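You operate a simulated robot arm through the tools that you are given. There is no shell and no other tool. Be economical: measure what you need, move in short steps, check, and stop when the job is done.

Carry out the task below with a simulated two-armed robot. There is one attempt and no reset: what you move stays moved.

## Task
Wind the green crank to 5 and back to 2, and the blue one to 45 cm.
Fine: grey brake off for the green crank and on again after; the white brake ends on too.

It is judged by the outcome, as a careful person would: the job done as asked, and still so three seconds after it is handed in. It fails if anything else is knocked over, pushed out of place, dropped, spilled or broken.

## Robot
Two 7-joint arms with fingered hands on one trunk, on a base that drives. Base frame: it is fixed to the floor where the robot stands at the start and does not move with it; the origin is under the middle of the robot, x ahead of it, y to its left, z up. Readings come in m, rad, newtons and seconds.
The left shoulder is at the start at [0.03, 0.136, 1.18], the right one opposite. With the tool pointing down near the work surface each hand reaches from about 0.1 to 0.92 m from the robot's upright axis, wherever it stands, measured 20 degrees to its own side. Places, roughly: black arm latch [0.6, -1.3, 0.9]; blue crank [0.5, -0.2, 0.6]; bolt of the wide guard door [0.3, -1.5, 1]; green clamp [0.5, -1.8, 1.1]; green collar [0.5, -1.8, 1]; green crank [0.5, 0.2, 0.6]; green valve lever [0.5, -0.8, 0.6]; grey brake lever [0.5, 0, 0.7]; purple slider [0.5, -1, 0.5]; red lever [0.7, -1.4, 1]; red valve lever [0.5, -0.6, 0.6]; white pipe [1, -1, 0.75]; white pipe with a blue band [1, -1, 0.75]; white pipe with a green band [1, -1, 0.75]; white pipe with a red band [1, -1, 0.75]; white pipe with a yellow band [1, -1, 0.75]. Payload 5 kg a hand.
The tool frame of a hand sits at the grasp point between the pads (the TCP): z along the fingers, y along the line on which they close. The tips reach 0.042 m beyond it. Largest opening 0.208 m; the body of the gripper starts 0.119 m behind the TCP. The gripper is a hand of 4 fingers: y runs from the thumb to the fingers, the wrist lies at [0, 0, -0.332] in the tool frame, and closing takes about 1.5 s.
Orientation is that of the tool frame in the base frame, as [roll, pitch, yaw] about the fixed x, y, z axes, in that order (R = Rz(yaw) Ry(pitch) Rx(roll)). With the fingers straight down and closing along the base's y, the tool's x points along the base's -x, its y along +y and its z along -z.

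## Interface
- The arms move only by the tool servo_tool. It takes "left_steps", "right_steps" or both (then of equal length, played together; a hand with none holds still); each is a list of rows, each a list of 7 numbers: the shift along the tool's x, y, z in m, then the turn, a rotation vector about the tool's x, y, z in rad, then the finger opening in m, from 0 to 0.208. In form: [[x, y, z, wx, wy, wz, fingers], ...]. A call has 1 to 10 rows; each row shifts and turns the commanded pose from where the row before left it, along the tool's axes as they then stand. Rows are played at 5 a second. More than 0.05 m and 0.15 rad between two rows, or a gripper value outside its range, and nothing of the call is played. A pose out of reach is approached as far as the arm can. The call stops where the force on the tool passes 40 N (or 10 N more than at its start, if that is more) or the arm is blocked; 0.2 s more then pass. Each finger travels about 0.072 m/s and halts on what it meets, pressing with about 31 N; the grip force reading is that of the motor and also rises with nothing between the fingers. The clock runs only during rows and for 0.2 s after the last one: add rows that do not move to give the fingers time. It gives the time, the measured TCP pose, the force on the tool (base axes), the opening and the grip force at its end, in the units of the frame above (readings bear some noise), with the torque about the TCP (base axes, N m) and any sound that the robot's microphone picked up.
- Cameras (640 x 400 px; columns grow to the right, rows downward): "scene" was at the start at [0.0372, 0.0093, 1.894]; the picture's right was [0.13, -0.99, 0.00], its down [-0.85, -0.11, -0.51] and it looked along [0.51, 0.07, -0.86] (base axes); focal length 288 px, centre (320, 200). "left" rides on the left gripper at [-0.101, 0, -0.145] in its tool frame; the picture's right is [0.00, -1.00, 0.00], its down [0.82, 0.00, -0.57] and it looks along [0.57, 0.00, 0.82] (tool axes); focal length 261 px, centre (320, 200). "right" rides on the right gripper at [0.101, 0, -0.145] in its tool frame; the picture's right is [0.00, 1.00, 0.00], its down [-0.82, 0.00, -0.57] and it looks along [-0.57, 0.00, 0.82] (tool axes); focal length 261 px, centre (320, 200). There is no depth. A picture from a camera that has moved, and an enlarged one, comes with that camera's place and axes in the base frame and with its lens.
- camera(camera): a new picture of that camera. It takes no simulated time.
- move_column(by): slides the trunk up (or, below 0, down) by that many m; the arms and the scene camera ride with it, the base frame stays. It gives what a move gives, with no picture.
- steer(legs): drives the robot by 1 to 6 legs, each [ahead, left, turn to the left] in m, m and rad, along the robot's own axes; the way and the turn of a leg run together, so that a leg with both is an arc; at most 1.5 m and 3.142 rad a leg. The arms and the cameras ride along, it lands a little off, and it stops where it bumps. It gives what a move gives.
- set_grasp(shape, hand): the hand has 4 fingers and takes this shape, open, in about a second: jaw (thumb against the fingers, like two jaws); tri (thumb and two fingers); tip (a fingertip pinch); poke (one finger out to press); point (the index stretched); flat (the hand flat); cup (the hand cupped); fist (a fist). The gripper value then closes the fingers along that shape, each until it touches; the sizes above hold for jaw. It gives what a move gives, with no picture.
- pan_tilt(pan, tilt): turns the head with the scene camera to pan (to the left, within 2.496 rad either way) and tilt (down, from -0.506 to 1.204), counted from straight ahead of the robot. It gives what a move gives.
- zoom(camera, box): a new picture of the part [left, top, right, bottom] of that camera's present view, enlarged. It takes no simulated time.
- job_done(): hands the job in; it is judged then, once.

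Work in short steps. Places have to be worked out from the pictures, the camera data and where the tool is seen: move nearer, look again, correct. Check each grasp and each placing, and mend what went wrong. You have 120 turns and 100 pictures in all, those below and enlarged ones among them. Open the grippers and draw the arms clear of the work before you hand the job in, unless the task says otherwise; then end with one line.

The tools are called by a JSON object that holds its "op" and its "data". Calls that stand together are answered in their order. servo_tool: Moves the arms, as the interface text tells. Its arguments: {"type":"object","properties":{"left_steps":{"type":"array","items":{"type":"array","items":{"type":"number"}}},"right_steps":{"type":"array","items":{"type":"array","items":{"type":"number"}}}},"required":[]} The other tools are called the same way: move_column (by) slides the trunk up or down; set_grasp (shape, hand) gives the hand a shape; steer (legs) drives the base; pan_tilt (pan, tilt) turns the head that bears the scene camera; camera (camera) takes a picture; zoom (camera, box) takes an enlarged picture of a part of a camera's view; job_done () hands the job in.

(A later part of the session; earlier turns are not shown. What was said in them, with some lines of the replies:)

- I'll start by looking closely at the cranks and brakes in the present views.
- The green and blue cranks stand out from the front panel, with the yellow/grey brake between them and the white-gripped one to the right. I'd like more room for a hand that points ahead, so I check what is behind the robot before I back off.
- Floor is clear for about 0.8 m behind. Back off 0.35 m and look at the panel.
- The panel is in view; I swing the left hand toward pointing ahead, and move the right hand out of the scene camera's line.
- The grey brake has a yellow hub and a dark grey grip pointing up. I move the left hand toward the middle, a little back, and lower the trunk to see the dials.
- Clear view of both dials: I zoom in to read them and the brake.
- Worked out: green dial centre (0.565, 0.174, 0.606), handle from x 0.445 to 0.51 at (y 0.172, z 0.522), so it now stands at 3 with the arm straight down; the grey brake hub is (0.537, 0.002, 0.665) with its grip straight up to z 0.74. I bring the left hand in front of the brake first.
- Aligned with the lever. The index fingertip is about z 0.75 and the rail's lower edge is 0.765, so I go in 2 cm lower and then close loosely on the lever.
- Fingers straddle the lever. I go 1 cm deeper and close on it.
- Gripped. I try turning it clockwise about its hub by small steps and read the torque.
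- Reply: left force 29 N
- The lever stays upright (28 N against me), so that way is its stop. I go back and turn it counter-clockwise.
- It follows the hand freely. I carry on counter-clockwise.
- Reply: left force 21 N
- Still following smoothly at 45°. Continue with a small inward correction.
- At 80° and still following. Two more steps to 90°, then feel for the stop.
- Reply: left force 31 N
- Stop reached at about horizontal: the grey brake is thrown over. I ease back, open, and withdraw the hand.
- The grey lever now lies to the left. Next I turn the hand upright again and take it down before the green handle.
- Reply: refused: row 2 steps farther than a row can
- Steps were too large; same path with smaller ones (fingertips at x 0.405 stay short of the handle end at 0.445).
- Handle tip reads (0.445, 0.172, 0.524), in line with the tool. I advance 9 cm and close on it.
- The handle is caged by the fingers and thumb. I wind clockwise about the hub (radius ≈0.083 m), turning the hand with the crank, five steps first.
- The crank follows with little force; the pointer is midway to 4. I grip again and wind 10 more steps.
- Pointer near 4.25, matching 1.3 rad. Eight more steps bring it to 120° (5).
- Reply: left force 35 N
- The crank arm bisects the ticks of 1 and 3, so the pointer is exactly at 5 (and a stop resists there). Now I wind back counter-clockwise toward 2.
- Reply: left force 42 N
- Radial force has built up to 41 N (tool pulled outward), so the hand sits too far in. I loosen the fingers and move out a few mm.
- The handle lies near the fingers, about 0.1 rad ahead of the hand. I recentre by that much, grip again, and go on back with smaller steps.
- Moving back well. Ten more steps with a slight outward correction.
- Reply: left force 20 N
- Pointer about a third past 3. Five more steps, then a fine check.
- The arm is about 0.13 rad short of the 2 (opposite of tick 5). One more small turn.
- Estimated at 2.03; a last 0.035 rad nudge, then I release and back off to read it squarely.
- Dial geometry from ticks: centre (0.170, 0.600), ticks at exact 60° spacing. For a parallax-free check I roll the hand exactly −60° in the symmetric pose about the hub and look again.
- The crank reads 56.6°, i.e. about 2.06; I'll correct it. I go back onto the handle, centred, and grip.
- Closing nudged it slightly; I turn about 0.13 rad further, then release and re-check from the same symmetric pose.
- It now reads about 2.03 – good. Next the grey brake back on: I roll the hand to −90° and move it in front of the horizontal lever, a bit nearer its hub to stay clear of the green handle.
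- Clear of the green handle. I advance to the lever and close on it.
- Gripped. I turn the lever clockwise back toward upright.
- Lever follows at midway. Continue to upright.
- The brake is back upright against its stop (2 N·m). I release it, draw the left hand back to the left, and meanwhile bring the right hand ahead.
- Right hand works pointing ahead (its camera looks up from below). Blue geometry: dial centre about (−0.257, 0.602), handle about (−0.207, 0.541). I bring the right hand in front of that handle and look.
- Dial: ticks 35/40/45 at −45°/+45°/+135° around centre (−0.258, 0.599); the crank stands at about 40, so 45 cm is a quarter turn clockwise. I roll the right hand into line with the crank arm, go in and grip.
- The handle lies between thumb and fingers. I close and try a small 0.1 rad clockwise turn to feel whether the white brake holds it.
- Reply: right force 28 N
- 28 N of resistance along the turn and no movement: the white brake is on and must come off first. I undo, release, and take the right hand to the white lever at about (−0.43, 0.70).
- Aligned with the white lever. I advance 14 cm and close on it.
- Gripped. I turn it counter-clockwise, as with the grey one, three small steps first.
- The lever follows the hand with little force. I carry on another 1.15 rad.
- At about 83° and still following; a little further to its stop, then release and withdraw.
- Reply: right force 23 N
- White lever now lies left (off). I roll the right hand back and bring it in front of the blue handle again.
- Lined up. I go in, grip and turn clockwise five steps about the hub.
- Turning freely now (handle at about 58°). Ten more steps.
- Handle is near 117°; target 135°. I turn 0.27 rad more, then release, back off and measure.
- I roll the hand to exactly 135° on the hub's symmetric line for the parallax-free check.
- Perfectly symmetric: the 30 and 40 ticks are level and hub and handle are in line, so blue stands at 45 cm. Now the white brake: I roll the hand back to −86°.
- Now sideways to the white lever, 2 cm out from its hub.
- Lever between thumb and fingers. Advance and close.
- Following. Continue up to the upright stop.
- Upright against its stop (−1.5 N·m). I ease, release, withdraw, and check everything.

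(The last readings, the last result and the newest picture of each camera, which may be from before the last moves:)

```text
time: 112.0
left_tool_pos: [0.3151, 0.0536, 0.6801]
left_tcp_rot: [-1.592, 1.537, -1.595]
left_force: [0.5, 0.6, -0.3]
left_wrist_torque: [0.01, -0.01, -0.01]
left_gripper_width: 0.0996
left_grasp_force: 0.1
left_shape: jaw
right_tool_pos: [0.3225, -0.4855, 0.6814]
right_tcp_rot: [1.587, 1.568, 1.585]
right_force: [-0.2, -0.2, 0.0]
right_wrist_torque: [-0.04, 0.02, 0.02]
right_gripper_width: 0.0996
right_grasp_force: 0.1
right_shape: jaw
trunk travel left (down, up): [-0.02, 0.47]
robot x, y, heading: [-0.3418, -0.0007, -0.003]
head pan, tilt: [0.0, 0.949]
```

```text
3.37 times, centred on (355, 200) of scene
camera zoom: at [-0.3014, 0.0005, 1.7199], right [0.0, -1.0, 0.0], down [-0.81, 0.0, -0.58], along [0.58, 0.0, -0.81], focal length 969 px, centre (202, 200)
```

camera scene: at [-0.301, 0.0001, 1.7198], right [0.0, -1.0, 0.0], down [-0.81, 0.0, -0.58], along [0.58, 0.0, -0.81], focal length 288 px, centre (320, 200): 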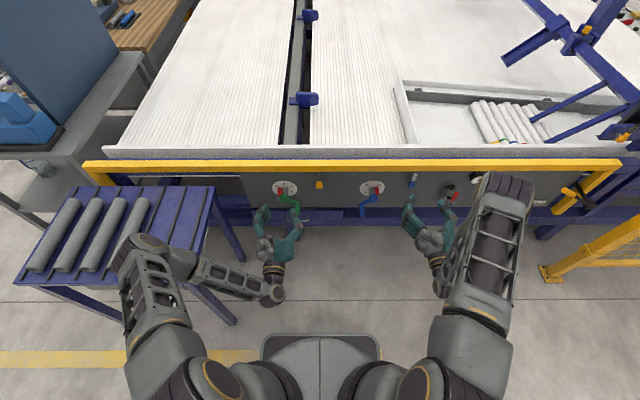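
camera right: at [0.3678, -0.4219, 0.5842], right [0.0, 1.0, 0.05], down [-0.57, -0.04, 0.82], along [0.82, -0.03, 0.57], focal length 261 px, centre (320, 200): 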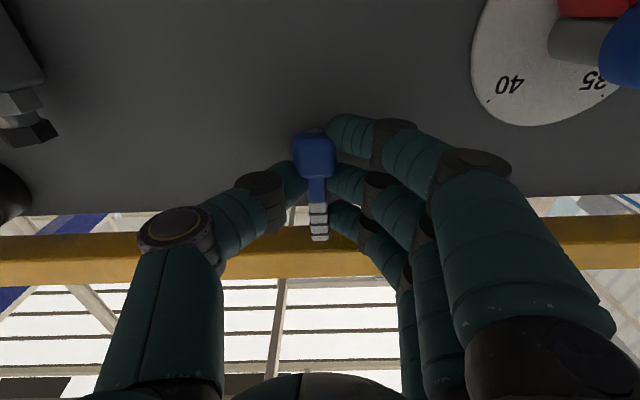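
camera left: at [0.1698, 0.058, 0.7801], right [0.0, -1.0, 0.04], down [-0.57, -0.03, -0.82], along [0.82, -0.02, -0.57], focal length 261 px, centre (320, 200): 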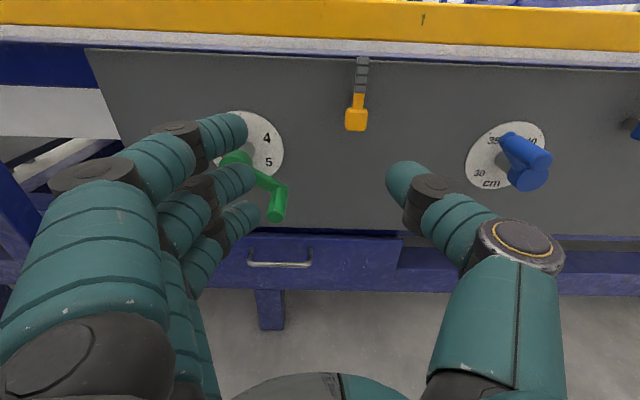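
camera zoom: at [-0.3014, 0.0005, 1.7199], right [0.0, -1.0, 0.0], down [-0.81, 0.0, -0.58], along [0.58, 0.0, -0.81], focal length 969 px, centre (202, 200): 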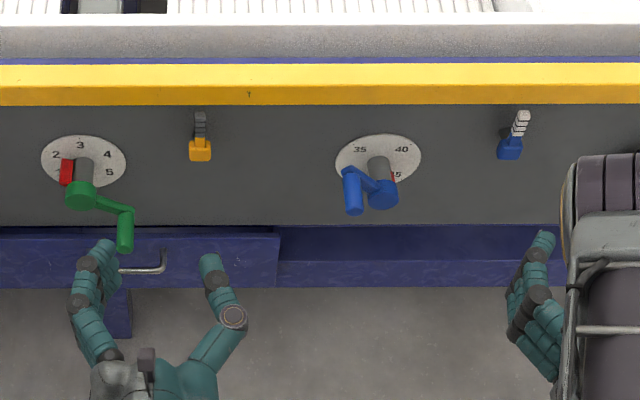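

Everything reads right: green at 2, blue at 45, both brakes upright. I open the hands and draw both arms further back.

{"op": "servo_tool", "data": {"left_steps": [[0, 0.03, -0.03, 0, 0, 0, 0.15], [0, 0.03, -0.03, 0, 0, 0, 0.2], [0, 0.03, -0.02, 0, 0, 0, 0.208], [0, 0, 0, 0, 0, 0, 0.208]], "right_steps": [[0, 0, -0.03, 0, 0, 0, 0.15], [0, 0, -0.03, 0, 0, 0, 0.2], [0, 0, -0.02, 0, 0, 0, 0.208], [0, 0, 0, 0, 0, 0, 0.208]]}}

{"op": "camera", "data": {"camera": "scene"}}

{"op": "zoom", "data": {"camera": "left", "box": [200, 40, 640, 240]}}

```text
time: 113.0
left_tool_pos: [0.2336, 0.1436, 0.6772]
left_tcp_rot: [-1.588, 1.536, -1.587]
left_force: [1.0, -0.8, 0.3]
left_wrist_torque: [0.01, 0.03, 0.05]
left_gripper_width: 0.2077
left_grasp_force: 0.0
left_shape: jaw
right_tool_pos: [0.2425, -0.4851, 0.6827]
right_tcp_rot: [1.418, 1.566, 1.417]
right_force: [0.3, -0.3, 0.2]
right_wrist_torque: [0.03, 0.05, 0.0]
right_gripper_width: 0.2075
right_grasp_force: 0.0
right_shape: jaw
trunk travel left (down, up): [-0.02, 0.47]
robot x, y, heading: [-0.3456, 0.0002, -0.003]
head pan, tilt: [0.0, 0.949]
```

```text
17 pictures are left
camera scene: at [-0.3016, 0.0004, 1.7199], right [0.0, -1.0, 0.0], down [-0.81, 0.0, -0.58], along [0.58, 0.0, -0.81], focal length 288 px, centre (320, 200)
```

scene: 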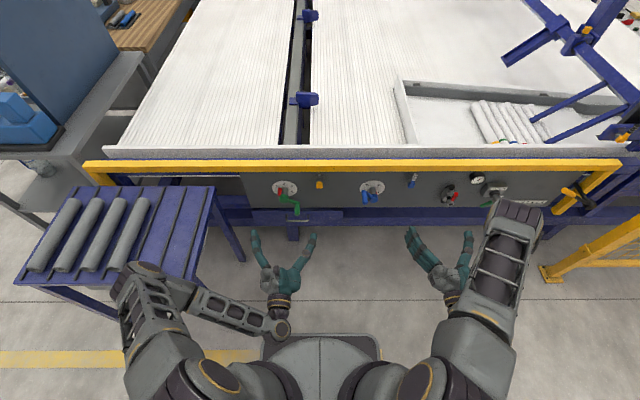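

```text
1.45 times, centred on (420, 140) of left
camera zoom: at [0.0887, 0.1486, 0.778], right [0.0, -1.0, 0.04], down [-0.57, -0.03, -0.82], along [0.82, -0.02, -0.57], focal length 379 px, centre (174, 287)
```

zoom: 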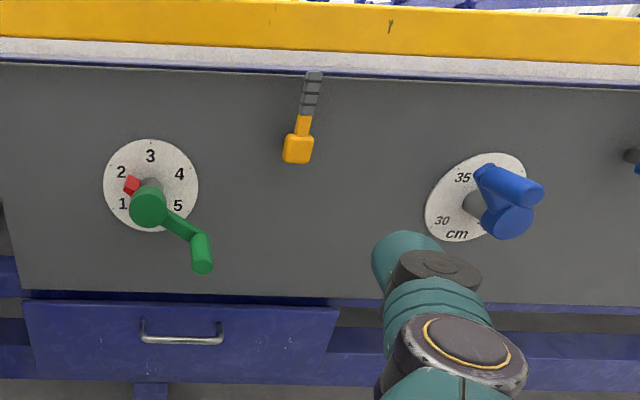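

The final pictures confirm both crank settings and both brakes, and nothing else has moved, so I hand the job in.

{"op": "job_done", "data": {}}

```text
The job is handed in.
```

The green crank was wound to 5 and back to 2 (it reads about 2.03), the blue crank stands at 45 cm, and the grey and white brakes are both back on with the arms drawn clear; the white brake had to come off to turn the blue crank.
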